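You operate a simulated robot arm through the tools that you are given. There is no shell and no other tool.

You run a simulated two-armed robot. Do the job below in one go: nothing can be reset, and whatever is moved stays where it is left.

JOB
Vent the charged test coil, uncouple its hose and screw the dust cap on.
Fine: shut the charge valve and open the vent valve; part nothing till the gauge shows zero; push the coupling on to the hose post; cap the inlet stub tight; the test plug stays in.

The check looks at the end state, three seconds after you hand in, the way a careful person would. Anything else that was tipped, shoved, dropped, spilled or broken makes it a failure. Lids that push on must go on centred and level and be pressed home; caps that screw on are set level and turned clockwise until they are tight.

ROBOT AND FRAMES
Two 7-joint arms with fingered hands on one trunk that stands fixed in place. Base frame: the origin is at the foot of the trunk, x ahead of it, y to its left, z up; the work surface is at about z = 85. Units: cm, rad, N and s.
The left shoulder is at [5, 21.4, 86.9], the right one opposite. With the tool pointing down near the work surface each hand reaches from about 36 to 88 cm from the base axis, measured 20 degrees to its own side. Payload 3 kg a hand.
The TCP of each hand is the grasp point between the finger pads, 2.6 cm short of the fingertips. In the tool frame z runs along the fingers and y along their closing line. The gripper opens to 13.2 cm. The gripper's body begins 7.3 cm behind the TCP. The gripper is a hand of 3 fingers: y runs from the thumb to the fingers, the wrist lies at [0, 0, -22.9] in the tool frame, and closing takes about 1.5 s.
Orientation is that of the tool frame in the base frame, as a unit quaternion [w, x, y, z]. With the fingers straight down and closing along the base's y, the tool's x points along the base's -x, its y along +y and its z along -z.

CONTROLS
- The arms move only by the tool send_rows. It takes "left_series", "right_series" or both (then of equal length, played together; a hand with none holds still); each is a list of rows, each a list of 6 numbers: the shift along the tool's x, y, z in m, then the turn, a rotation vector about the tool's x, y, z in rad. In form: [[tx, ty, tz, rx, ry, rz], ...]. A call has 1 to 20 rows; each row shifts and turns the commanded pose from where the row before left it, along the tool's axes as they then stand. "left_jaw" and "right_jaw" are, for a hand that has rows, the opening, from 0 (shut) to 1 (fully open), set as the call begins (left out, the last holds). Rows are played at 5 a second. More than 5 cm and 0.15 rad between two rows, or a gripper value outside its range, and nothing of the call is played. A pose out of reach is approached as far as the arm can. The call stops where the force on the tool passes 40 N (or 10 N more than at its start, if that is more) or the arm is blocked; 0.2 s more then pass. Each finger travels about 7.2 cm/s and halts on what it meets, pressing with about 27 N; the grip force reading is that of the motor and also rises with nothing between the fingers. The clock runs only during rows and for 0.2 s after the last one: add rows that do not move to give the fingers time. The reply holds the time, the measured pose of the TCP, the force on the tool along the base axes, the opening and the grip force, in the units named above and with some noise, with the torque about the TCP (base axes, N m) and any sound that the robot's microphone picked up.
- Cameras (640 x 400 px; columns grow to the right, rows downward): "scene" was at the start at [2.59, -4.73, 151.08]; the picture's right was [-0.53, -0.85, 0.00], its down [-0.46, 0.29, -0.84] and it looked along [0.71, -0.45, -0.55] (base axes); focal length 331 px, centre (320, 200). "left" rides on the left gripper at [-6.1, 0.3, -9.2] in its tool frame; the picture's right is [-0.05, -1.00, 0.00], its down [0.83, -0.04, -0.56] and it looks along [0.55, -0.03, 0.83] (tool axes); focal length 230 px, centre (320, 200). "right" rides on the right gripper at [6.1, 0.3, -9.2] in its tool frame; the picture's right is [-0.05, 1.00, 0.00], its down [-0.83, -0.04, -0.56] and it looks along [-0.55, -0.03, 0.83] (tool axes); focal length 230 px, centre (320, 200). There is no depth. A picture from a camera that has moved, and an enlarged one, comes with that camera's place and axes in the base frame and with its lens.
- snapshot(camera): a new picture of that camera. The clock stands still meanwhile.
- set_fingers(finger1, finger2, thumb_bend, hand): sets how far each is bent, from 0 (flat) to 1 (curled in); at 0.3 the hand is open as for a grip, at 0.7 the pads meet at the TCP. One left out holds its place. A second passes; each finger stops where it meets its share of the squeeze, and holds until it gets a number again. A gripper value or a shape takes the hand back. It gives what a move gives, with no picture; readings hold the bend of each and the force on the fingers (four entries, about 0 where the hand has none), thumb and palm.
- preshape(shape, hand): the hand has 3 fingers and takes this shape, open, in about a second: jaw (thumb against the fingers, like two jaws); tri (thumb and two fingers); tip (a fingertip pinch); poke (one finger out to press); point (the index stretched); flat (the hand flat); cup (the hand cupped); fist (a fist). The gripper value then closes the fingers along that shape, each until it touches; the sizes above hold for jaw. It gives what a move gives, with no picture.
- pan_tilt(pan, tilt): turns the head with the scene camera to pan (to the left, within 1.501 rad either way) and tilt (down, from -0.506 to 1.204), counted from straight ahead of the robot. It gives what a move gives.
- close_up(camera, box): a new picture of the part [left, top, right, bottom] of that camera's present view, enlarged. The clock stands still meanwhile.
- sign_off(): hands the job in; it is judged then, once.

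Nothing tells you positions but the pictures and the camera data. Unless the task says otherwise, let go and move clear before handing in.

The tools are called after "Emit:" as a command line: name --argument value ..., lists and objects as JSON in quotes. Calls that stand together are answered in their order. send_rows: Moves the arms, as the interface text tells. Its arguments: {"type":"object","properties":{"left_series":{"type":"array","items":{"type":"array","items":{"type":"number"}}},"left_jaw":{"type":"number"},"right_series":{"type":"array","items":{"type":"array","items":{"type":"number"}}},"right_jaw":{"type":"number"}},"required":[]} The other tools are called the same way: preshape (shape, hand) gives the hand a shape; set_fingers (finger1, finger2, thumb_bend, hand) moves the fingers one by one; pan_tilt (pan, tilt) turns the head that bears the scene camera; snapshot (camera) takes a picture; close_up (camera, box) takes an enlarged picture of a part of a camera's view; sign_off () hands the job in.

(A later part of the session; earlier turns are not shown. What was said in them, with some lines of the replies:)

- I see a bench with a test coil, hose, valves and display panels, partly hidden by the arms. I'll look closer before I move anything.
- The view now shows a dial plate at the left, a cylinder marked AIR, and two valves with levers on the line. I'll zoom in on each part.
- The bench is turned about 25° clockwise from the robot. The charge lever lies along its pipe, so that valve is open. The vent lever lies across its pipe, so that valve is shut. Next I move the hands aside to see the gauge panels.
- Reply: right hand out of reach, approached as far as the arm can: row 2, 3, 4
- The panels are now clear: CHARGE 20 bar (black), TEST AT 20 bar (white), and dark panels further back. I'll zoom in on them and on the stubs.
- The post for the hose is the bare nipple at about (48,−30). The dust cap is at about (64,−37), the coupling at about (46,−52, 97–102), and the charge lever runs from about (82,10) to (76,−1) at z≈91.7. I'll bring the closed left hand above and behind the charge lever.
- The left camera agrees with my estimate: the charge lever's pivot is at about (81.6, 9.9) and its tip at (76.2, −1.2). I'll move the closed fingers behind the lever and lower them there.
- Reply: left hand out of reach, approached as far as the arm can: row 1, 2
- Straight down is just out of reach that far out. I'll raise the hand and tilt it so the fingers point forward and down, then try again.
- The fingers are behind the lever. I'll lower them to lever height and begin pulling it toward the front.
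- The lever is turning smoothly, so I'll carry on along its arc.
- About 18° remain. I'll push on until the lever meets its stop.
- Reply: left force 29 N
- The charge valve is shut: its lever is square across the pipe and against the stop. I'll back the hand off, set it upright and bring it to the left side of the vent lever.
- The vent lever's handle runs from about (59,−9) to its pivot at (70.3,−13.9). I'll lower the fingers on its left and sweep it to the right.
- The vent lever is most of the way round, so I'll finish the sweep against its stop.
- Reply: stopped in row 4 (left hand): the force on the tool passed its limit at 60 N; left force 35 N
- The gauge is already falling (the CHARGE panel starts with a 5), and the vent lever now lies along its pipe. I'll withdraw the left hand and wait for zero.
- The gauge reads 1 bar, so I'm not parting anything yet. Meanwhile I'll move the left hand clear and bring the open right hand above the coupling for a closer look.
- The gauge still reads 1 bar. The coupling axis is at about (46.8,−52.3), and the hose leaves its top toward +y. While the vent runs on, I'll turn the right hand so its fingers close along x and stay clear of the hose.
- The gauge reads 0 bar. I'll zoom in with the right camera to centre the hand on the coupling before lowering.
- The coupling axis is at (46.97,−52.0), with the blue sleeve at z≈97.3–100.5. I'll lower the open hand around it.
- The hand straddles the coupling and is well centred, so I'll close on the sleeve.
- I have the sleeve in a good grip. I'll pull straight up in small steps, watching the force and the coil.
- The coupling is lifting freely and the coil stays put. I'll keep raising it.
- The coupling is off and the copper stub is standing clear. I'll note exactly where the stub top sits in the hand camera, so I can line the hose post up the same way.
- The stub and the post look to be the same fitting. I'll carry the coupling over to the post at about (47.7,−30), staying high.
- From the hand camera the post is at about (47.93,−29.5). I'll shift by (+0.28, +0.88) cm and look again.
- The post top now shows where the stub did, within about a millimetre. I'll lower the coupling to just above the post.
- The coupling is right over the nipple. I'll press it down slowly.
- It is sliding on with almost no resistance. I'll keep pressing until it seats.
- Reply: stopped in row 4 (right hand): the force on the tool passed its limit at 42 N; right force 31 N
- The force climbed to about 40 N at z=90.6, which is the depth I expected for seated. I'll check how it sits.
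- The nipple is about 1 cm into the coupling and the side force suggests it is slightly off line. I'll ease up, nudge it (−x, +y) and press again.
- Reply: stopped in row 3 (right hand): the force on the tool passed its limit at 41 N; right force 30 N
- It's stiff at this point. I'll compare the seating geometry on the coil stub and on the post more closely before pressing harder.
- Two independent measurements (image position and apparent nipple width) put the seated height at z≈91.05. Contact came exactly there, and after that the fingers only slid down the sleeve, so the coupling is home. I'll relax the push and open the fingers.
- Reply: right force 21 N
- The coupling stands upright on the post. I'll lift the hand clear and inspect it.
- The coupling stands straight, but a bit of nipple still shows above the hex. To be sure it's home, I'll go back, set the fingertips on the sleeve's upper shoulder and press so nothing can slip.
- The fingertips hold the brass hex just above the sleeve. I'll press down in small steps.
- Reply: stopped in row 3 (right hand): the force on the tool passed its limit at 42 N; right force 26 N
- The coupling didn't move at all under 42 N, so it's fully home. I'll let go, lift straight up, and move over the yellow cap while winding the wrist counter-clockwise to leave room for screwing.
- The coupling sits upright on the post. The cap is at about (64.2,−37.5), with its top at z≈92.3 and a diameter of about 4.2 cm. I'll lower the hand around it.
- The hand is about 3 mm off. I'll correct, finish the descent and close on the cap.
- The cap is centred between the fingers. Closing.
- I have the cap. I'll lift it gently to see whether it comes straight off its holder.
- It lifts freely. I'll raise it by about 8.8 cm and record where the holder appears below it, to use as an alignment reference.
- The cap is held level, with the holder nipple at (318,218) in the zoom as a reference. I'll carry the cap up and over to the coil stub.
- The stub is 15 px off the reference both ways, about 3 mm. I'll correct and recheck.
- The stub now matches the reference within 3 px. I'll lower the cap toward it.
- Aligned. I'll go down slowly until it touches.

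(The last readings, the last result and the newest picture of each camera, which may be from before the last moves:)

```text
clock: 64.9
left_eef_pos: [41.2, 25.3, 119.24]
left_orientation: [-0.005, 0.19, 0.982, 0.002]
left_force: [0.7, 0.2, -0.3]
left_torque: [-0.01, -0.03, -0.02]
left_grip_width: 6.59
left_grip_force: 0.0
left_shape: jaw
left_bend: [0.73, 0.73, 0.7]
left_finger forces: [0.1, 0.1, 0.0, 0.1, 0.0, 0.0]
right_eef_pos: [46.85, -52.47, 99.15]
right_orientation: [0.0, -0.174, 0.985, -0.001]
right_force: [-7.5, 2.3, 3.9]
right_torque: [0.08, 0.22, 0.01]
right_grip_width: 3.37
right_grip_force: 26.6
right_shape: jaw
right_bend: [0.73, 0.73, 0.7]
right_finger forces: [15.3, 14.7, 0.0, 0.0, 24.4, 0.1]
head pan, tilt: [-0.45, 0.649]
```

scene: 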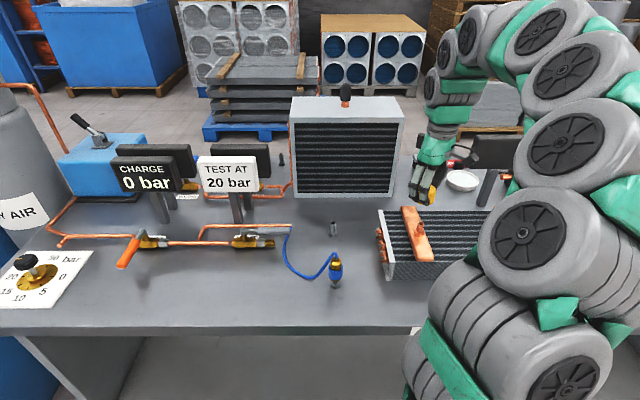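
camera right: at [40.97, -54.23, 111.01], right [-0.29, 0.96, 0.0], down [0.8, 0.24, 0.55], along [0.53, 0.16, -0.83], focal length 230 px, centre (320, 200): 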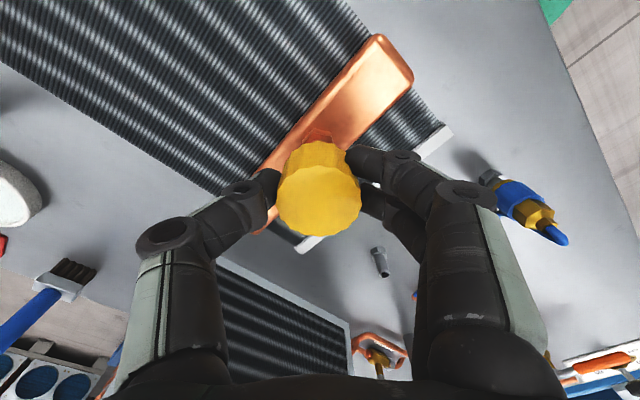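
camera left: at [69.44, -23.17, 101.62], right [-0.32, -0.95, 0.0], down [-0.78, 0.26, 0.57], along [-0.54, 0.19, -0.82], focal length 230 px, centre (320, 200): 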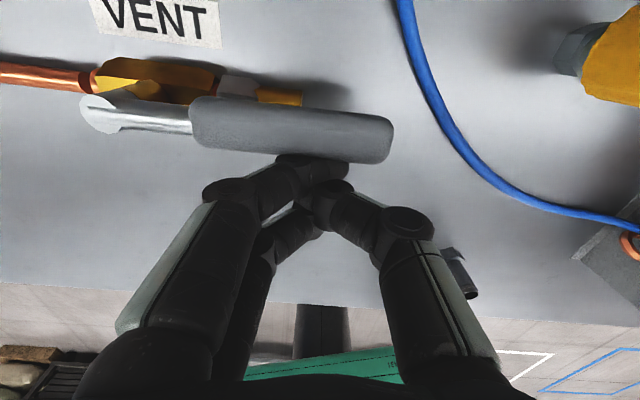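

There's a side force of about 8 N, so the cap has engaged slightly off centre. I'll shift about 1.5 mm with that force and recheck.

Emit:
send_rows --right_series '[[0.0012, 0.0009, 0, 0, 0, 0], [0, 0, 0, 0, 0, 0]]'

```text
clock: 65.5
left_eef_pos: [41.2, 25.31, 119.14]
left_orientation: [-0.005, 0.189, 0.982, 0.002]
left_force: [-0.1, -0.1, -0.4]
left_torque: [0.03, 0.0, -0.03]
left_grip_width: 6.58
left_grip_force: 0.1
left_shape: jaw
left_bend: [0.73, 0.73, 0.7]
left_finger forces: [0.0, 0.0, 0.1, 0.1, 0.0, 0.0]
right_eef_pos: [46.71, -52.37, 99.17]
right_orientation: [-0.001, -0.174, 0.985, -0.001]
right_force: [0.0, -2.7, 0.0]
right_torque: [-0.03, 0.06, 0.0]
right_grip_width: 3.37
right_grip_force: 27.3
right_shape: jaw
right_bend: [0.73, 0.73, 0.7]
right_finger forces: [11.6, 13.2, 0.1, 0.1, 26.4, 0.1]
head pan, tilt: [-0.45, 0.649]
```

Emit:
send_rows --right_series '[[0, -0.0004, 0.002, 0, 0, 0], [0, 0, 0.002, 0, 0, 0], [0, 0, 0, 0, 0, 0]]'

Emit:
close_up --camera "scene" --box '[390, 170, 450, 250]'

```text
clock: 66.3
left_eef_pos: [41.37, 25.32, 119.14]
left_orientation: [-0.005, 0.19, 0.982, 0.002]
left_force: [-1.6, 0.0, -0.1]
left_torque: [-0.01, 0.01, 0.04]
left_grip_width: 6.61
left_grip_force: 0.1
left_shape: jaw
left_bend: [0.73, 0.73, 0.7]
left_finger forces: [0.0, 0.0, 0.0, 0.0, 0.1, 0.1]
right_eef_pos: [46.61, -52.43, 98.69]
right_orientation: [0.0, -0.174, 0.985, 0.0]
right_force: [0.7, -0.1, 0.9]
right_torque: [0.0, -0.01, 0.01]
right_grip_width: 3.35
right_grip_force: 26.8
right_shape: jaw
right_bend: [0.73, 0.73, 0.7]
right_finger forces: [11.7, 13.7, 0.0, 0.1, 25.9, 0.0]
head pan, tilt: [-0.45, 0.649]
```

```text
5.00 times, centred on (420, 210) of scene
camera zoom: at [2.87, -3.76, 150.45], right [-0.44, -0.9, 0.0], down [-0.54, 0.26, -0.8], along [0.72, -0.35, -0.6], focal length 1655 px, centre (-180, 150)
```

zoom: 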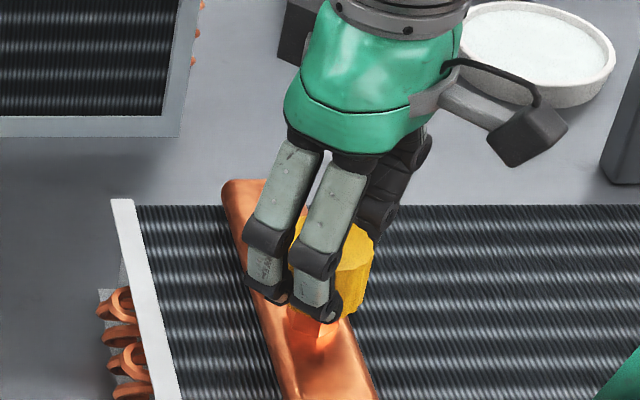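

Emit:
send_rows --right_series '[[0, 0, 0.0015, 0, 0, 0], [0, 0, 0.0015, 0, 0, 0], [0, 0, 0, 0, 0, 0]]'

```text
clock: 67.1
left_eef_pos: [41.26, 25.33, 119.26]
left_orientation: [-0.005, 0.189, 0.982, 0.002]
left_force: [-0.2, 0.0, 0.2]
left_torque: [-0.01, 0.01, 0.01]
left_grip_width: 6.55
left_grip_force: 0.0
left_shape: jaw
left_bend: [0.73, 0.73, 0.7]
left_finger forces: [0.0, 0.1, 0.0, 0.0, 0.0, 0.1]
right_eef_pos: [46.61, -52.42, 98.48]
right_orientation: [0.001, -0.174, 0.985, -0.001]
right_force: [0.5, 0.9, 29.6]
right_torque: [0.04, -0.06, 0.01]
right_grip_width: 3.53
right_grip_force: 27.3
right_shape: jaw
right_bend: [0.74, 0.74, 0.71]
right_finger forces: [14.4, 16.8, 0.0, 0.0, 31.1, 0.0]
head pan, tilt: [-0.45, 0.649]
```

The cap is down on the stub at z≈98.6. I'll ease the push and begin turning clockwise about the stub's axis, which I take to be 3.5 mm off the TCP.

Emit:
send_rows --right_series '[[0, 0, -0.001, 0, 0, 0], [0, 0.0005, 0, 0, 0, 0.14], [0, 0.0005, 0, 0, 0, 0.14], [0, 0.0005, 0, 0, 0, 0.14], [0, 0, 0, 0, 0, 0]]'

Emit:
close_up --camera "scene" --box '[390, 170, 450, 250]'

```text
clock: 68.3
left_eef_pos: [41.37, 25.34, 119.11]
left_orientation: [-0.005, 0.189, 0.982, 0.001]
left_force: [-0.4, 0.3, 0.2]
left_torque: [-0.03, -0.01, 0.03]
left_grip_width: 6.57
left_grip_force: 0.0
left_shape: jaw
left_bend: [0.73, 0.73, 0.7]
left_finger forces: [0.0, 0.1, 0.1, 0.0, 0.0, 0.0]
right_eef_pos: [46.68, -52.19, 98.58]
right_orientation: [0.0, 0.035, 0.999, -0.001]
right_force: [1.7, -1.1, 13.4]
right_torque: [-0.04, -0.07, 0.07]
right_grip_width: 3.53
right_grip_force: 26.7
right_shape: jaw
right_bend: [0.74, 0.74, 0.71]
right_finger forces: [12.4, 15.5, 0.1, 0.0, 29.4, 0.0]
head pan, tilt: [-0.45, 0.649]
```

```text
5.00 times, centred on (420, 210) of scene
camera zoom: at [2.86, -3.75, 150.45], right [-0.44, -0.9, 0.0], down [-0.54, 0.26, -0.8], along [0.72, -0.35, -0.6], focal length 1655 px, centre (-180, 150)
```

zoom: 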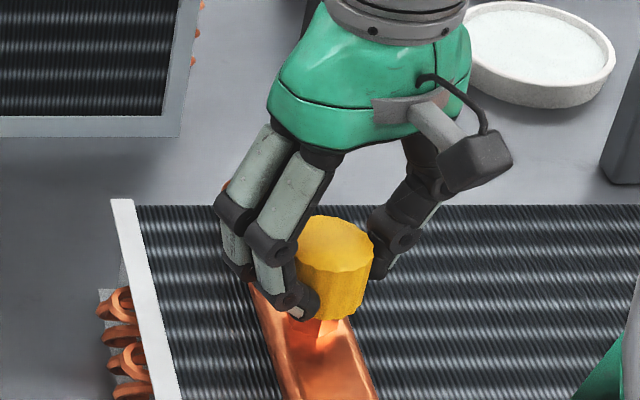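

The side forces are small and it turns easily, so I'll continue clockwise.

Emit:
send_rows --right_series '[[0, 0.0005, 0, 0, 0, 0.14], [0, 0.0005, 0, 0, 0, 0.14], [0, 0.0005, 0, 0, 0, 0.14], [0, 0.0005, 0, 0, 0, 0.14], [0, 0.0005, 0, 0, 0, 0.14], [0, 0.0005, 0, 0, 0, 0.14], [0, 0.0005, 0, 0, 0, 0.14], [0, 0.0005, 0, 0, 0, 0.14], [0, 0, 0, 0, 0, 0]]'

Emit:
close_up --camera "scene" --box '[390, 170, 450, 250]'

Emit:
snapshot --camera "right"

```text
clock: 70.3
left_eef_pos: [41.21, 25.34, 119.23]
left_orientation: [-0.005, 0.189, 0.982, 0.002]
left_force: [-1.2, -0.2, -0.2]
left_torque: [0.04, 0.03, -0.01]
left_grip_width: 6.59
left_grip_force: 0.0
left_shape: jaw
left_bend: [0.73, 0.73, 0.7]
left_finger forces: [0.0, 0.1, 0.1, 0.0, 0.0, 0.0]
right_eef_pos: [46.82, -52.04, 98.58]
right_orientation: [0.001, 0.562, 0.827, 0.0]
right_force: [5.0, -7.9, 6.5]
right_torque: [-0.16, -0.19, 0.06]
right_grip_width: 3.49
right_grip_force: 27.3
right_shape: jaw
right_bend: [0.74, 0.74, 0.71]
right_finger forces: [11.3, 16.2, 0.0, 0.1, 25.8, 0.0]
head pan, tilt: [-0.45, 0.649]
```

```text
5.00 times, centred on (420, 210) of scene
camera zoom: at [2.88, -3.76, 150.45], right [-0.44, -0.9, 0.0], down [-0.54, 0.26, -0.8], along [0.72, -0.35, -0.6], focal length 1655 px, centre (-180, 150)
```

zoom: 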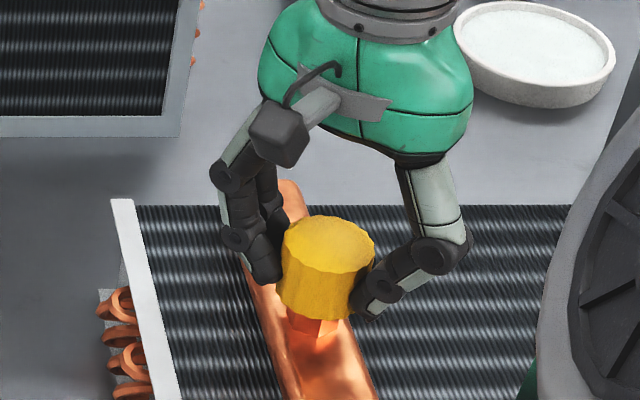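

```text
taken
camera right: at [44.92, -46.18, 107.87], right [0.95, 0.32, 0.0], down [0.27, -0.79, 0.56], along [0.18, -0.53, -0.83], focal length 230 px, centre (320, 200)
```

right: 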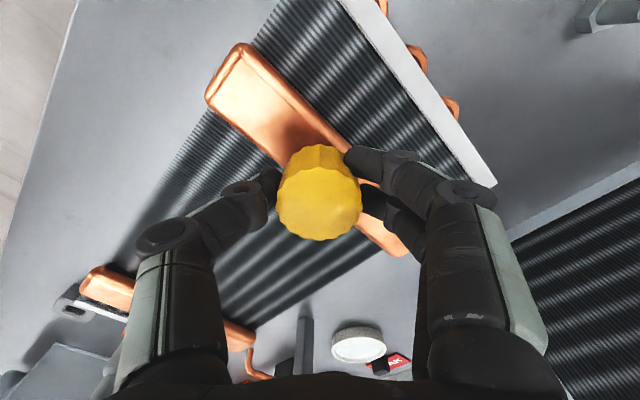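

The wrist has turned 88° and the vertical force is falling, so the thread is drawing down. I'll trim out the side force and continue.

Emit:
send_rows --right_series '[[-0.001, 0, 0, 0, 0, 0], [0, 0.00035, 0.0001, 0, 0, 0.14], [0, 0.00035, 0.0001, 0, 0, 0.14], [0, 0.00035, 0.0001, 0, 0, 0.14], [0, 0.00035, 0.0001, 0, 0, 0.14], [0, 0.00035, 0.0001, 0, 0, 0.14], [0, 0.00035, 0.0001, 0, 0, 0.14], [0, 0, 0, 0, 0, 0]]'

```text
clock: 72.1
left_eef_pos: [41.3, 25.43, 119.13]
left_orientation: [-0.005, 0.189, 0.982, 0.002]
left_force: [0.5, -0.1, 0.3]
left_torque: [0.0, 0.02, 0.0]
left_grip_width: 6.59
left_grip_force: 0.1
left_shape: jaw
left_bend: [0.73, 0.73, 0.7]
left_finger forces: [0.0, 0.0, 0.0, 0.1, 0.1, 0.0]
right_eef_pos: [47.09, -52.15, 98.45]
right_orientation: [0.001, 0.85, 0.527, 0.0]
right_force: [7.9, -2.5, 12.0]
right_torque: [-0.07, -0.22, 0.1]
right_grip_width: 3.49
right_grip_force: 27.3
right_shape: jaw
right_bend: [0.74, 0.74, 0.71]
right_finger forces: [16.2, 17.2, 0.1, 0.0, 24.0, 0.0]
head pan, tilt: [-0.45, 0.649]
```

Emit:
send_rows --right_series '[[0, 0.001, 0, 0, 0, 0], [0, 0.0003, 0.0001, 0, 0, 0.14], [0, 0.0003, 0.0001, 0, 0, 0.14], [0, 0.0003, 0.0001, 0, 0, 0.14], [0, 0.0003, 0.0001, 0, 0, 0.14], [0, 0.0003, 0.0001, 0, 0, 0.14], [0, 0.0003, 0.0001, 0, 0, 0.14], [0, 0, 0, 0, 0, 0]]'

Emit:
snapshot --camera "right"

Emit:
close_up --camera "scene" --box '[390, 170, 450, 250]'

```text
clock: 73.6
left_eef_pos: [41.21, 25.34, 119.07]
left_orientation: [-0.005, 0.19, 0.982, 0.002]
left_force: [0.1, 0.2, 0.4]
left_torque: [0.01, 0.01, -0.01]
left_grip_width: 6.57
left_grip_force: 0.1
left_shape: jaw
left_bend: [0.73, 0.73, 0.7]
left_finger forces: [0.0, 0.0, 0.0, 0.1, 0.0, 0.0]
right_eef_pos: [47.73, -52.01, 98.58]
right_orientation: [0.001, 0.982, 0.191, 0.006]
right_force: [27.3, 6.9, 1.1]
right_torque: [0.0, -0.52, 0.66]
right_grip_width: 3.27
right_grip_force: 27.1
right_shape: jaw
right_bend: [0.74, 0.73, 0.71]
right_finger forces: [25.7, 14.8, 0.0, 0.0, 19.1, 0.1]
head pan, tilt: [-0.45, 0.649]
stopped in row 7 (right hand): the force on the tool passed its limit at 44 N (the readings are from after the stop); the commanded pose is now the measured one
```

```text
taken
camera right: at [53.59, -50.02, 107.87], right [0.33, -0.95, 0.0], down [-0.79, -0.27, 0.55], along [-0.52, -0.18, -0.84], focal length 230 px, centre (320, 200)
```

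right: 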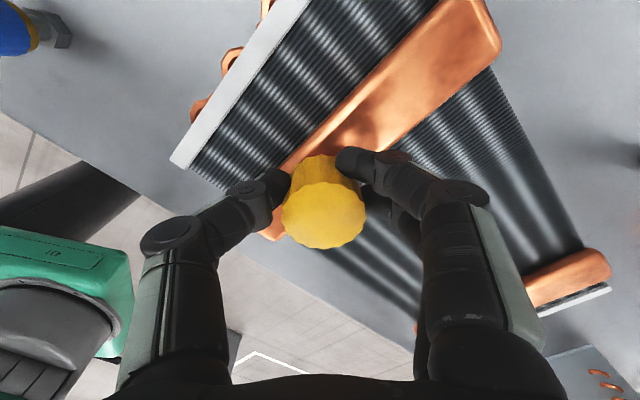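

```text
5.00 times, centred on (420, 210) of scene
camera zoom: at [2.92, -3.74, 150.45], right [-0.43, -0.9, 0.0], down [-0.54, 0.26, -0.8], along [0.72, -0.35, -0.6], focal length 1655 px, centre (-180, 150)
```

zoom: 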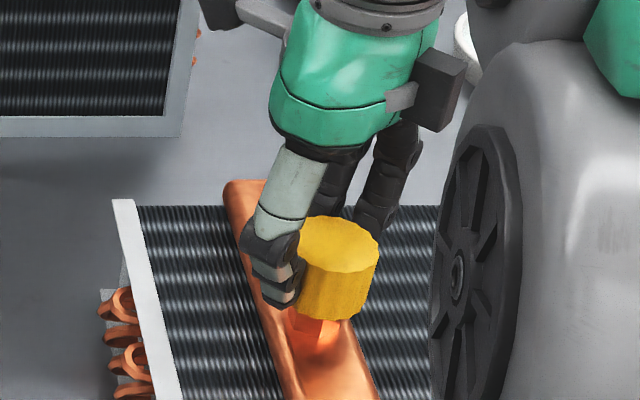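

The turn met strong resistance: 0.66 N·m and a side force after about 180°. I'll open the hand, raise it a little and see how the cap sits before gripping again.

Emit:
send_rows --right_series '[[0, 0, 0, 0, 0, 0], [0, 0, 0, 0, 0, 0], [0, 0, 0, 0, 0, 0], [0, 0, 0, 0, 0, 0], [0, 0, -0.02, 0, 0, 0], [0, 0, -0.03, 0, 0, 0], [0, 0, -0.03, 0, 0, 0], [0, 0, 0, 0, 0, 0]]' --right_jaw 0.7

Emit:
snapshot --camera "right"

Emit:
close_up --camera "scene" --box '[390, 180, 450, 250]'

Emit:
close_up --camera "right" --box '[260, 80, 400, 200]'

```text
clock: 75.4
left_eef_pos: [41.35, 25.46, 119.26]
left_orientation: [-0.006, 0.189, 0.982, 0.002]
left_force: [0.4, 0.6, -0.7]
left_torque: [0.01, 0.0, 0.0]
left_grip_width: 6.59
left_grip_force: 0.0
left_shape: jaw
left_bend: [0.73, 0.73, 0.7]
left_finger forces: [0.0, 0.1, 0.0, 0.0, 0.0, 0.0]
right_eef_pos: [47.43, -52.1, 106.62]
right_orientation: [0.001, 0.982, 0.19, 0.004]
right_force: [-0.7, 0.2, 1.1]
right_torque: [-0.01, 0.0, -0.02]
right_grip_width: 9.21
right_grip_force: 0.1
right_shape: jaw
right_bend: [0.68, 0.68, 0.64]
right_finger forces: [0.0, 0.1, 0.0, 0.0, 0.1, 0.0]
head pan, tilt: [-0.45, 0.649]
```

```text
taken
camera right: at [53.37, -50.12, 115.87], right [0.32, -0.95, 0.0], down [-0.79, -0.27, 0.55], along [-0.52, -0.18, -0.84], focal length 230 px, centre (320, 200)
```

right: 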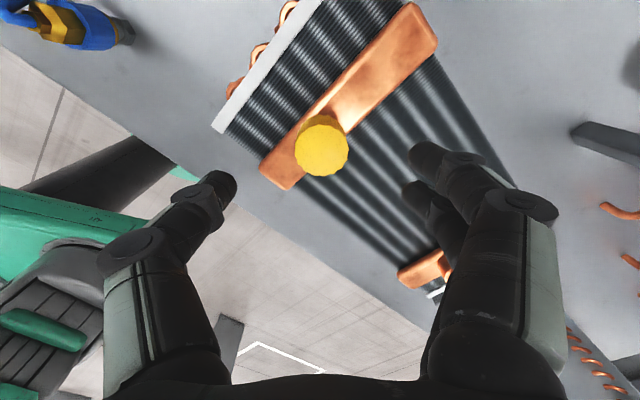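

```text
5.71 times, centred on (420, 215) of scene
camera zoom: at [2.87, -3.76, 150.45], right [-0.44, -0.9, 0.0], down [-0.54, 0.26, -0.8], along [0.72, -0.35, -0.6], focal length 1891 px, centre (-251, 114)
```

zoom: 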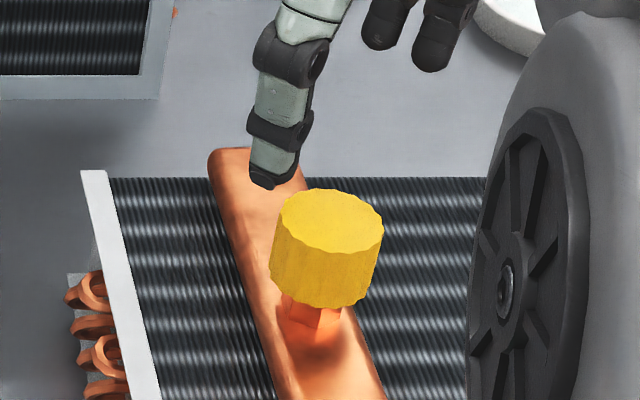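

```text
3.33 times, centred on (330, 140) of right
camera zoom: at [53.37, -50.12, 115.87], right [0.32, -0.95, 0.0], down [-0.79, -0.27, 0.55], along [-0.52, -0.18, -0.84], focal length 767 px, centre (287, 400)
```

zoom: 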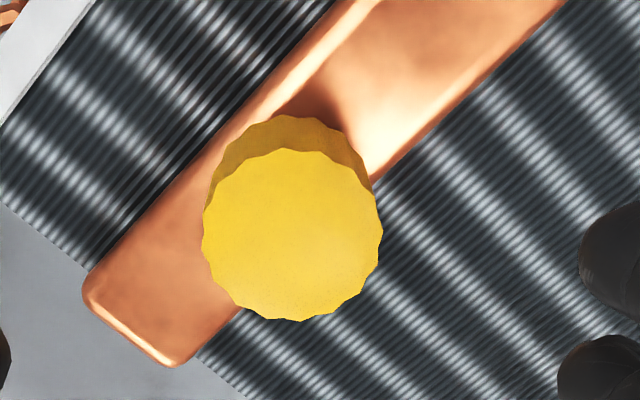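

The cap sits level on the stub and the coil hasn't moved. I'll wind the wrist back counter-clockwise above the cap, then grip again centred at (47.08,−52.33).

Emit:
send_rows --right_series '[[0, 0, 0, 0, 0, -0.1455], [0, 0, 0, 0, 0, -0.1455], [0, 0, 0, 0, 0, -0.1455], [0, 0, 0, 0, 0, -0.1455], [0, 0, 0, 0, 0, -0.1455], [0, 0, 0, 0, 0, -0.1455], [0, 0, 0, 0, 0, -0.1455], [0, 0, 0, 0, 0, -0.1455], [0, 0, 0, 0, 0, -0.1455], [0, 0, 0, 0, 0, -0.1455], [0, 0, 0, 0, 0, -0.1455]]'

Emit:
send_rows --right_series '[[0, 0, 0, 0, 0, -0.1455], [0, 0, 0, 0, 0, -0.1455], [0, 0, 0, 0, 0, -0.1455], [0, 0, 0, 0, 0, -0.1455], [0, 0, 0, 0, 0, -0.1455], [0, 0, 0, 0, 0, -0.1455], [0, 0, 0, 0, 0, -0.1455], [0, 0, 0, 0, 0, -0.1455], [0, 0, 0, 0, 0, -0.1455], [0, 0, 0, 0, 0, -0.1455], [0, 0, 0, 0, 0, -0.1455], [0, 0, 0, 0, 0, 0]]'

Emit:
close_up --camera "right" --box '[260, 80, 400, 200]'

```text
clock: 77.8
left_eef_pos: [41.22, 25.3, 119.1]
left_orientation: [-0.005, 0.189, 0.982, 0.002]
left_force: [0.3, 0.5, -0.8]
left_torque: [-0.02, 0.03, 0.01]
left_grip_width: 6.58
left_grip_force: 0.0
left_shape: jaw
left_bend: [0.73, 0.73, 0.7]
left_finger forces: [0.0, 0.0, 0.0, 0.0, 0.0, 0.0]
right_eef_pos: [47.38, -52.19, 106.51]
right_orientation: [0.003, 0.546, 0.838, 0.002]
right_force: [-0.3, 0.0, 1.2]
right_torque: [0.03, -0.01, -0.06]
right_grip_width: 9.2
right_grip_force: 0.1
right_shape: jaw
right_bend: [0.68, 0.68, 0.64]
right_finger forces: [0.1, 0.0, 0.0, 0.0, 0.0, 0.0]
head pan, tilt: [-0.45, 0.649]
```

```text
clock: 80.4
left_eef_pos: [41.23, 25.38, 119.23]
left_orientation: [-0.006, 0.189, 0.982, 0.003]
left_force: [-0.1, 0.0, -0.2]
left_torque: [-0.02, 0.01, 0.0]
left_grip_width: 6.56
left_grip_force: 0.0
left_shape: jaw
left_bend: [0.73, 0.73, 0.7]
left_finger forces: [0.1, 0.0, 0.0, 0.1, 0.0, 0.0]
right_eef_pos: [47.49, -52.11, 106.47]
right_orientation: [0.003, -0.221, 0.975, -0.001]
right_force: [0.6, -0.7, 0.0]
right_torque: [0.0, -0.01, 0.02]
right_grip_width: 9.22
right_grip_force: 0.1
right_shape: jaw
right_bend: [0.68, 0.68, 0.64]
right_finger forces: [0.0, 0.1, 0.0, 0.0, 0.0, 0.1]
head pan, tilt: [-0.45, 0.649]
```

```text
3.33 times, centred on (330, 140) of right
camera zoom: at [41.82, -54.52, 115.75], right [-0.38, 0.92, 0.0], down [0.76, 0.32, 0.56], along [0.52, 0.21, -0.83], focal length 767 px, centre (287, 400)
```

zoom: 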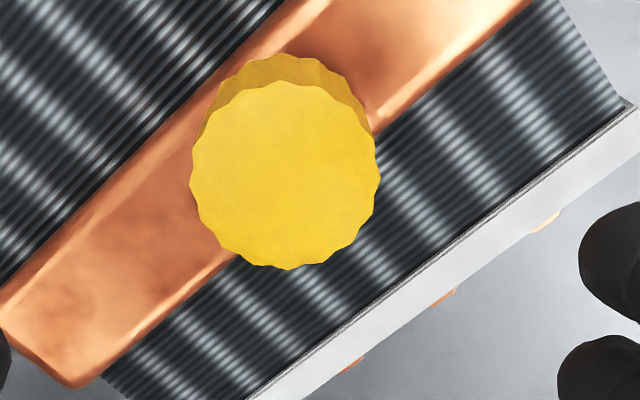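

The two opposite views agree: the cap axis is at (47.05,−52.45), with its top at z≈98.5. I'll lower onto it and grip again.

Emit:
send_rows --right_series '[[0.0053, -0.0009, 0.02, -0.0026, 0.0054, 0], [0, 0, 0.03, 0, 0, 0], [0, 0, 0.02, 0, 0, 0], [0, 0, 0.0145, 0, 0, 0], [0, 0, 0, 0, 0, 0]]'

Emit:
snapshot --camera "right"

Emit:
send_rows --right_series '[[0, 0, 0, 0, 0, 0], [0, 0, 0, 0, 0, 0], [0, 0, 0, 0, 0, 0], [0, 0, 0, 0, 0, 0], [0, 0, 0, 0, 0, 0], [0, 0, 0, 0, 0, 0]]' --right_jaw 0

Emit:
snapshot --camera "right"

```text
clock: 81.6
left_eef_pos: [41.26, 25.4, 119.12]
left_orientation: [-0.005, 0.189, 0.982, 0.002]
left_force: [-0.7, -0.5, -0.1]
left_torque: [0.01, 0.0, 0.0]
left_grip_width: 6.59
left_grip_force: 0.0
left_shape: jaw
left_bend: [0.73, 0.73, 0.7]
left_finger forces: [0.0, 0.1, 0.0, 0.1, 0.0, 0.1]
right_eef_pos: [47.15, -52.51, 98.08]
right_orientation: [0.001, -0.219, 0.976, -0.001]
right_force: [0.8, 0.2, -0.3]
right_torque: [0.01, -0.01, -0.03]
right_grip_width: 9.21
right_grip_force: 0.1
right_shape: jaw
right_bend: [0.68, 0.68, 0.64]
right_finger forces: [0.1, 0.0, 0.0, 0.0, 0.0, 0.0]
head pan, tilt: [-0.45, 0.649]
```

```text
taken
camera right: at [41.47, -54.8, 107.32], right [-0.38, 0.92, 0.0], down [0.77, 0.32, 0.56], along [0.51, 0.21, -0.83], focal length 230 px, centre (320, 200)
```

right: 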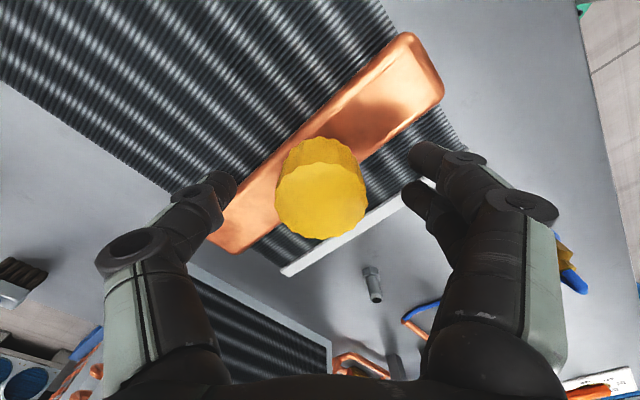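

```text
clock: 83.0
left_eef_pos: [41.35, 25.36, 119.15]
left_orientation: [-0.006, 0.188, 0.982, 0.002]
left_force: [0.0, -0.7, -0.8]
left_torque: [0.0, -0.01, 0.03]
left_grip_width: 6.57
left_grip_force: 0.1
left_shape: jaw
left_bend: [0.73, 0.73, 0.7]
left_finger forces: [0.1, 0.0, 0.0, 0.0, 0.1, 0.0]
right_eef_pos: [47.01, -52.4, 98.07]
right_orientation: [0.0, -0.22, 0.976, 0.0]
right_force: [2.4, 0.6, -2.8]
right_torque: [0.03, -0.03, 0.13]
right_grip_width: 3.46
right_grip_force: 27.0
right_shape: jaw
right_bend: [0.73, 0.73, 0.7]
right_finger forces: [12.5, 12.6, 0.2, 0.0, 23.8, 0.1]
head pan, tilt: [-0.45, 0.649]
```

```text
taken
camera right: at [41.48, -54.77, 107.31], right [-0.38, 0.92, 0.0], down [0.77, 0.32, 0.56], along [0.51, 0.21, -0.83], focal length 230 px, centre (320, 200)
```

right: 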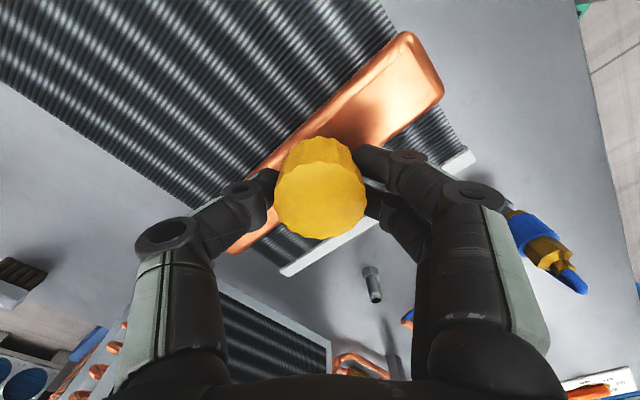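

Regripped and centred. I'll turn clockwise in small steps and watch the torque.

Emit:
send_rows --right_series '[[0, 0, 0, 0, 0, 0.1], [0, 0, 0, 0, 0, 0.1], [0, 0, 0, 0, 0, 0.1], [0, 0, 0, 0, 0, 0.1], [0, 0, 0, 0, 0, 0]]'

Emit:
close_up --camera "right" --box '[260, 120, 380, 250]'

```text
clock: 84.2
left_eef_pos: [41.25, 25.39, 119.14]
left_orientation: [-0.006, 0.19, 0.982, 0.002]
left_force: [0.9, 0.4, -0.8]
left_torque: [0.0, 0.06, 0.0]
left_grip_width: 6.59
left_grip_force: 0.1
left_shape: jaw
left_bend: [0.73, 0.73, 0.7]
left_finger forces: [0.1, 0.0, 0.0, 0.1, 0.0, 0.0]
right_eef_pos: [46.81, -52.52, 98.02]
right_orientation: [-0.002, -0.02, 1.0, 0.0]
right_force: [-28.1, 3.2, -0.5]
right_torque: [0.09, 0.49, 1.11]
right_grip_width: 3.4
right_grip_force: 27.4
right_shape: jaw
right_bend: [0.73, 0.73, 0.7]
right_finger forces: [27.8, 14.4, 0.0, 0.0, 22.1, 0.1]
head pan, tilt: [-0.45, 0.649]
```

```text
3.08 times, centred on (320, 185) of right
camera zoom: at [40.82, -52.42, 107.34], right [0.01, 1.0, 0.0], down [0.83, -0.01, 0.55], along [0.55, -0.01, -0.83], focal length 708 px, centre (320, 246)
```

zoom: 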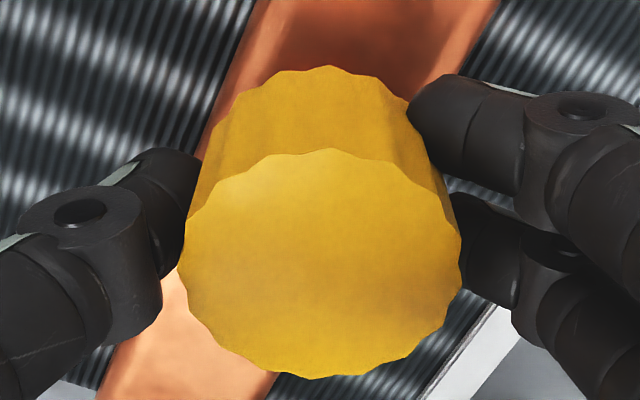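

The torque rose to 1.1 N·m at once, so the cap is tight. I'll check that the coil hasn't shifted, then release.

Emit:
close_up --camera "scene" --box '[370, 170, 460, 290]'

Emit:
send_rows --right_series '[[0, 0, 0, 0, 0, 0], [0, 0, 0, 0, 0, 0], [0, 0, 0, 0, 0, 0], [0, 0, 0, 0, 0, 0], [0, 0, 0, 0, 0, 0]]' --right_jaw 0.7

Emit:
snapshot --camera "right"

Emit:
close_up --camera "right" --box '[260, 120, 380, 250]'

Emit:
close_up --camera "scene" --box '[370, 170, 460, 290]'

```text
3.33 times, centred on (415, 230) of scene
camera zoom: at [2.82, -3.76, 150.45], right [-0.44, -0.9, 0.0], down [-0.54, 0.26, -0.8], along [0.72, -0.35, -0.6], focal length 1103 px, centre (3, 100)
```

zoom: 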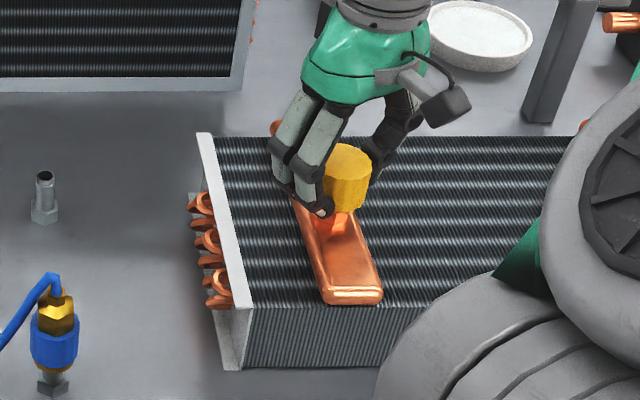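

```text
clock: 85.4
left_eef_pos: [41.31, 25.29, 119.28]
left_orientation: [-0.005, 0.189, 0.982, 0.002]
left_force: [-0.7, 0.1, -0.6]
left_torque: [0.05, 0.04, -0.01]
left_grip_width: 6.57
left_grip_force: 0.1
left_shape: jaw
left_bend: [0.73, 0.73, 0.7]
left_finger forces: [0.0, 0.0, 0.0, 0.0, 0.0, 0.0]
right_eef_pos: [47.1, -52.45, 98.08]
right_orientation: [0.001, -0.021, 1.0, 0.0]
right_force: [-0.2, -0.6, -0.1]
right_torque: [0.01, 0.0, -0.02]
right_grip_width: 9.23
right_grip_force: 0.1
right_shape: jaw
right_bend: [0.68, 0.68, 0.64]
right_finger forces: [0.0, 0.0, 0.1, 0.0, 0.0, 0.0]
head pan, tilt: [-0.45, 0.649]
```

```text
taken
camera right: at [40.97, -52.4, 107.33], right [0.01, 1.0, 0.0], down [0.83, -0.01, 0.56], along [0.56, -0.01, -0.83], focal length 230 px, centre (320, 200)
```

right: 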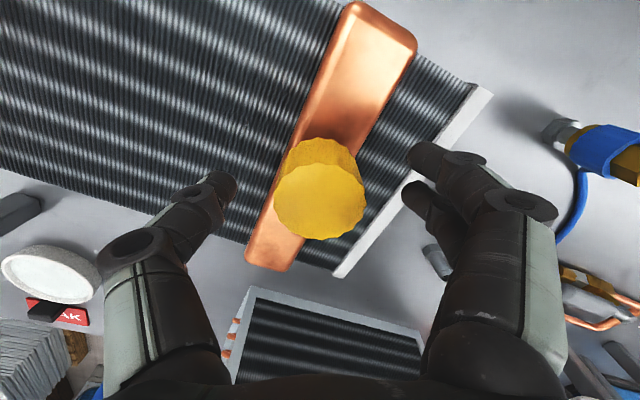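

```text
3.08 times, centred on (320, 185) of right
camera zoom: at [40.97, -52.4, 107.33], right [0.01, 1.0, 0.0], down [0.83, -0.01, 0.56], along [0.56, -0.01, -0.83], focal length 708 px, centre (320, 246)
```

zoom: 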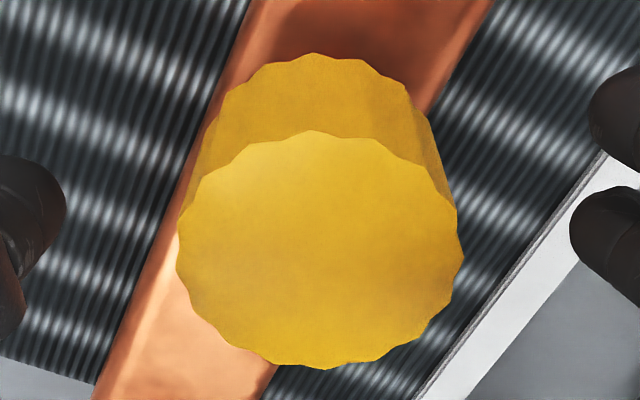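

```text
3.33 times, centred on (415, 230) of scene
camera zoom: at [2.88, -3.76, 150.45], right [-0.44, -0.9, 0.0], down [-0.54, 0.26, -0.8], along [0.72, -0.35, -0.6], focal length 1103 px, centre (3, 100)
```

zoom: 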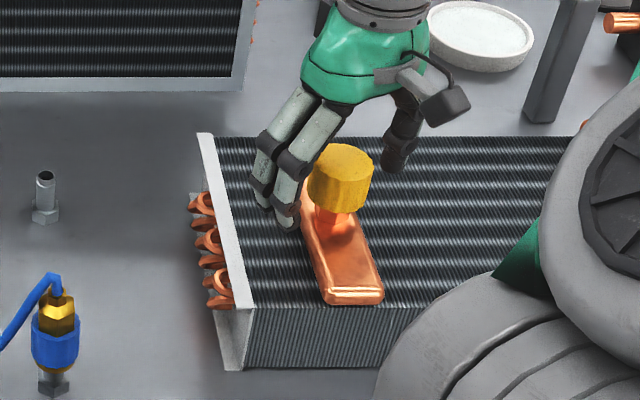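

The coil is unmoved and the cap is level. To be sure it's tight, I'll grip once more and watch how quickly the torque builds.

Emit:
send_rows --right_series '[[0, 0, 0, 0, 0, 0], [0, 0, 0, 0, 0, 0], [0, 0, 0, 0, 0, 0], [0, 0, 0, 0, 0, 0], [0, 0, 0, 0, 0, 0], [0, 0, 0, 0, 0, 0]]' --right_jaw 0

Emit:
send_rows --right_series '[[0, 0, 0, 0, 0, 0.1], [0, 0, 0, 0, 0, 0]]'

Emit:
send_rows --right_series '[[0, 0, 0, 0, 0, 0.1], [0, 0, 0, 0, 0, 0]]'

```text
clock: 86.8
left_eef_pos: [41.26, 25.3, 119.1]
left_orientation: [-0.005, 0.19, 0.982, 0.002]
left_force: [0.2, 0.2, -0.2]
left_torque: [0.03, -0.02, -0.01]
left_grip_width: 6.56
left_grip_force: 0.0
left_shape: jaw
left_bend: [0.73, 0.73, 0.7]
left_finger forces: [0.0, 0.0, 0.0, 0.0, 0.1, 0.1]
right_eef_pos: [47.01, -52.42, 98.04]
right_orientation: [0.0, -0.021, 1.0, 0.0]
right_force: [1.1, -0.5, -2.7]
right_torque: [-0.02, -0.03, -0.1]
right_grip_width: 3.46
right_grip_force: 27.0
right_shape: jaw
right_bend: [0.73, 0.73, 0.7]
right_finger forces: [12.6, 11.7, 0.1, 0.0, 24.4, 0.0]
head pan, tilt: [-0.45, 0.649]
```

```text
clock: 87.4
left_eef_pos: [41.22, 25.33, 119.21]
left_orientation: [-0.006, 0.189, 0.982, 0.002]
left_force: [-0.8, 0.5, 0.4]
left_torque: [0.02, 0.04, 0.01]
left_grip_width: 6.56
left_grip_force: 0.0
left_shape: jaw
left_bend: [0.73, 0.73, 0.7]
left_finger forces: [0.1, 0.0, 0.0, 0.0, 0.0, 0.1]
right_eef_pos: [47.13, -52.48, 98.21]
right_orientation: [0.001, 0.029, 1.0, 0.001]
right_force: [5.1, -1.4, -3.8]
right_torque: [-0.06, -0.1, 0.34]
right_grip_width: 3.46
right_grip_force: 26.8
right_shape: jaw
right_bend: [0.73, 0.73, 0.7]
right_finger forces: [12.3, 9.1, 0.0, 0.1, 25.9, 0.0]
head pan, tilt: [-0.45, 0.649]
```

```text
clock: 88.0
left_eef_pos: [41.31, 25.29, 119.34]
left_orientation: [-0.005, 0.19, 0.982, 0.002]
left_force: [-0.6, 0.6, -0.2]
left_torque: [-0.01, 0.02, -0.01]
left_grip_width: 6.58
left_grip_force: 0.0
left_shape: jaw
left_bend: [0.73, 0.73, 0.7]
left_finger forces: [0.1, 0.0, 0.0, 0.1, 0.0, 0.0]
right_eef_pos: [46.95, -52.49, 97.98]
right_orientation: [0.001, 0.079, 0.997, 0.0]
right_force: [12.1, -5.6, -3.1]
right_torque: [-0.1, -0.17, 0.75]
right_grip_width: 3.41
right_grip_force: 27.1
right_shape: jaw
right_bend: [0.73, 0.74, 0.7]
right_finger forces: [12.9, 8.9, 0.0, 0.0, 28.1, 0.0]
head pan, tilt: [-0.45, 0.649]
```

Torque climbs steadily with no give (0.34, then 0.75 N·m), so the cap is tight. I'll release, lift clear and do a final check.

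Emit:
send_rows --right_series '[[0, 0, 0, 0, 0, -0.1], [0, 0, 0, 0, 0, -0.05], [0, 0, 0, 0, 0, 0]]'

Emit:
send_rows --right_series '[[0, 0, 0, 0, 0, 0], [0, 0, 0, 0, 0, 0], [0, 0, 0, 0, 0, 0], [0, 0, 0, 0, 0, 0], [0, 0, -0.03, 0, 0, 0], [0, 0, -0.04, 0, 0, 0], [0, 0, -0.04, 0, 0, 0], [0, 0, -0.04, 0, 0, 0], [0.04, 0, -0.02, 0, 0, 0], [0.04, 0, 0, 0, 0, 0], [0.04, 0, 0, 0, 0, 0], [0.04, 0, 0, 0, 0, 0], [0, 0, 0, 0, 0, 0]]' --right_jaw 0.8

Emit:
snapshot --camera "right"

Emit:
snapshot --camera "scene"

Emit:
close_up --camera "scene" --box '[370, 170, 460, 290]'

Emit:
close_up --camera "scene" --box '[90, 130, 360, 300]'

```text
clock: 88.8
left_eef_pos: [41.17, 25.28, 119.12]
left_orientation: [-0.005, 0.189, 0.982, 0.001]
left_force: [0.0, -0.4, 0.5]
left_torque: [0.05, 0.02, 0.02]
left_grip_width: 6.6
left_grip_force: 0.0
left_shape: jaw
left_bend: [0.73, 0.73, 0.7]
left_finger forces: [0.0, 0.0, 0.0, 0.0, 0.0, 0.1]
right_eef_pos: [47.07, -52.46, 98.15]
right_orientation: [0.001, 0.004, 1.0, 0.0]
right_force: [11.6, -0.2, -3.2]
right_torque: [0.03, -0.17, -0.06]
right_grip_width: 3.42
right_grip_force: 26.7
right_shape: jaw
right_bend: [0.73, 0.74, 0.7]
right_finger forces: [14.4, 14.4, 0.0, 0.1, 26.1, 0.0]
head pan, tilt: [-0.45, 0.649]
```

```text
clock: 91.6
left_eef_pos: [41.3, 25.33, 119.02]
left_orientation: [-0.005, 0.189, 0.982, 0.002]
left_force: [-0.2, -0.5, -0.2]
left_torque: [0.04, -0.01, 0.0]
left_grip_width: 6.57
left_grip_force: 0.1
left_shape: jaw
left_bend: [0.73, 0.73, 0.7]
left_finger forces: [0.1, 0.0, 0.0, 0.1, 0.0, 0.1]
right_eef_pos: [31.08, -52.31, 115.13]
right_orientation: [-0.001, 0.003, 1.0, 0.0]
right_force: [0.1, -0.3, 0.4]
right_torque: [-0.01, 0.05, -0.03]
right_grip_width: 10.54
right_grip_force: 0.1
right_shape: jaw
right_bend: [0.59, 0.59, 0.56]
right_finger forces: [0.0, 0.0, 0.1, 0.0, 0.1, 0.0]
head pan, tilt: [-0.45, 0.649]
```

```text
taken
camera right: at [25.01, -51.96, 124.36], right [0.06, 1.0, 0.0], down [0.83, -0.05, 0.56], along [0.55, -0.03, -0.83], focal length 230 px, centre (320, 200)
```

right: 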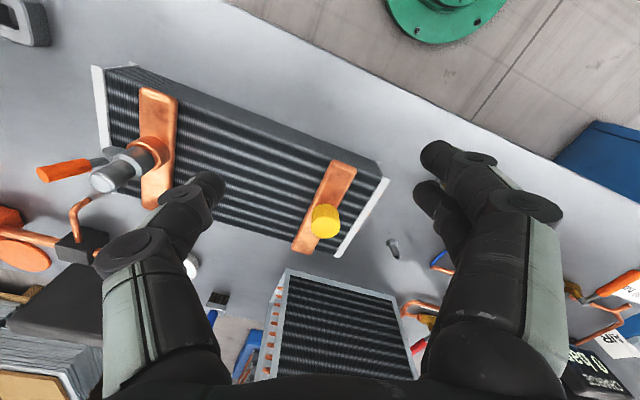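

```text
taken
```

scene: 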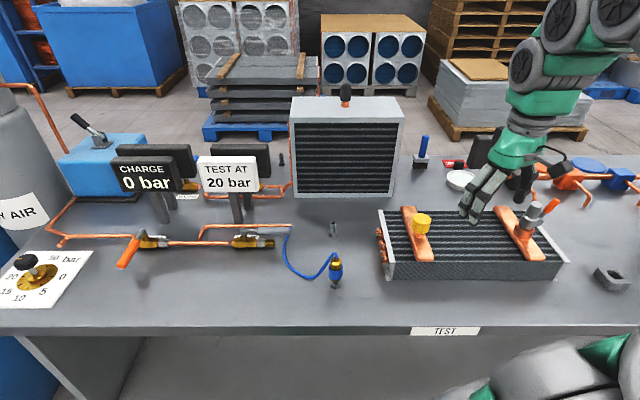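

```text
3.33 times, centred on (415, 230) of scene
camera zoom: at [2.87, -3.76, 150.45], right [-0.44, -0.9, 0.0], down [-0.54, 0.26, -0.8], along [0.72, -0.35, -0.6], focal length 1103 px, centre (3, 100)
```

zoom: 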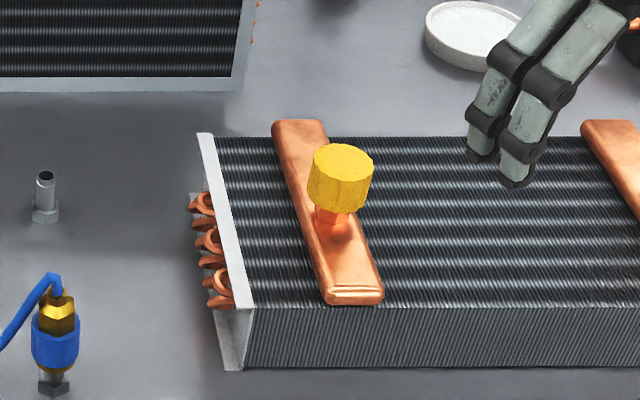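

```text
2.35 times, centred on (225, 215) of scene
camera zoom: at [2.87, -3.76, 150.45], right [-0.44, -0.9, 0.0], down [-0.54, 0.26, -0.8], along [0.72, -0.35, -0.6], focal length 779 px, centre (544, 165)
```

zoom: 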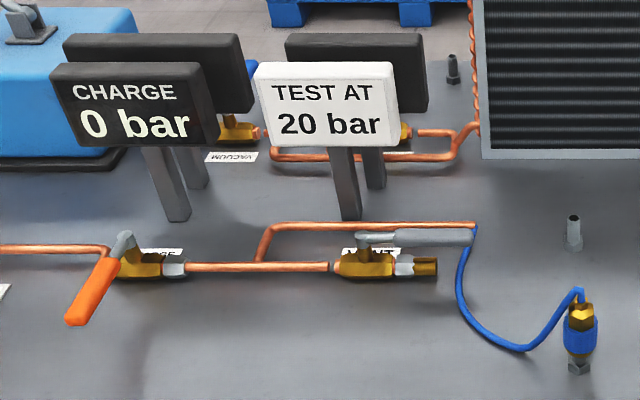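

Final look at the coupling and the cap before handing in.

Emit:
close_up --camera "scene" --box '[315, 240, 355, 295]'

Emit:
close_up --camera "scene" --box '[400, 195, 440, 245]'

Emit:
close_up --camera "scene" --box '[480, 170, 580, 270]'

```text
7.27 times, centred on (335, 268) of scene
camera zoom: at [2.87, -3.76, 150.45], right [-0.44, -0.9, 0.0], down [-0.54, 0.26, -0.8], along [0.72, -0.35, -0.6], focal length 2407 px, centre (211, -291)
```

zoom: 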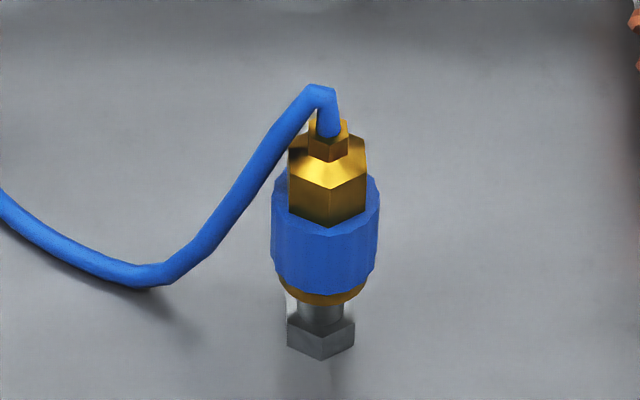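

```text
8.00 times, centred on (420, 220) of scene
camera zoom: at [2.87, -3.76, 150.45], right [-0.44, -0.9, 0.0], down [-0.54, 0.26, -0.8], along [0.72, -0.35, -0.6], focal length 2648 px, centre (-480, 40)
```

zoom: 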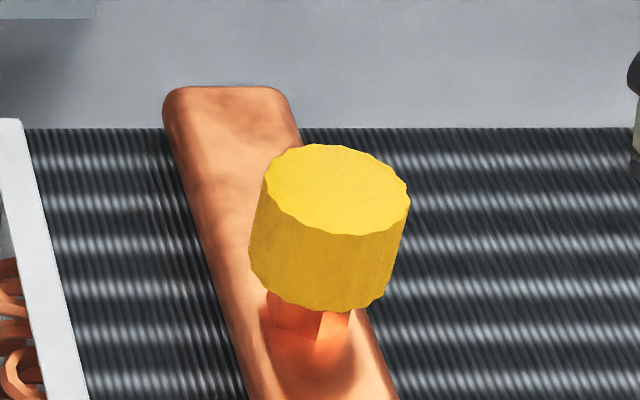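

```text
4.00 times, centred on (530, 220) of scene
camera zoom: at [2.87, -3.76, 150.45], right [-0.44, -0.9, 0.0], down [-0.54, 0.26, -0.8], along [0.72, -0.35, -0.6], focal length 1324 px, centre (-520, 120)
```

zoom: 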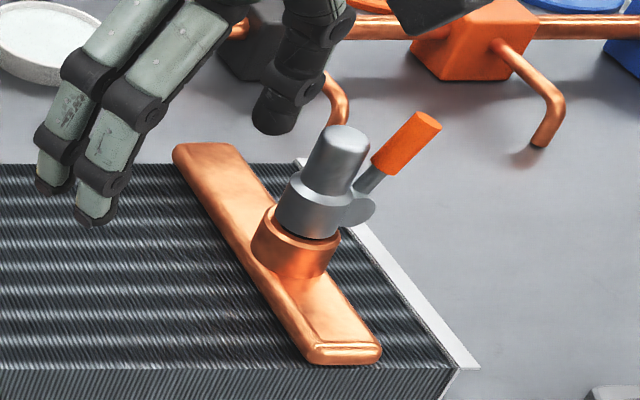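

Charge valve shut, vent valve open, gauge at 0 bar. The coupling is upright and home on the hose post, the cap is level and tight on the inlet stub, and the test plug is untouched. Both hands are clear, so I'm handing in.

Emit:
sign_off

```text
The job is handed in.
```

The test coil is vented, its hose is on the hose post and the dust cap is tight on the inlet stub. I've handed it in, but no verdict has come back yet.

- **Valves and gauge:** I shut the charge valve and then opened the vent valve, each lever turned to its stop. Nothing was parted until the gauge read 0 bar, and it still reads 0.
- **Coupling:** It lifted off the stub freely and now stands upright on the empty front post. A little of the post's nipple still shows above its hex. It met a hard stop going on, and a second push of about 42 N moved it no further, so I take it as pressed home.
- **Which post:** There is another similar bare nipple further back, near the large condenser. I took the front one by the test hose as the hose post; nothing I could see labels it.
- **Dust cap:** It went on level and turned clockwise about half a turn until it tightened. On a fresh grip it did not turn further, and the torque reached about 1.1 N·m.
- **Everything else:** The test plug is still in, the coil shows no shift in the pictures, and both hands are clear.
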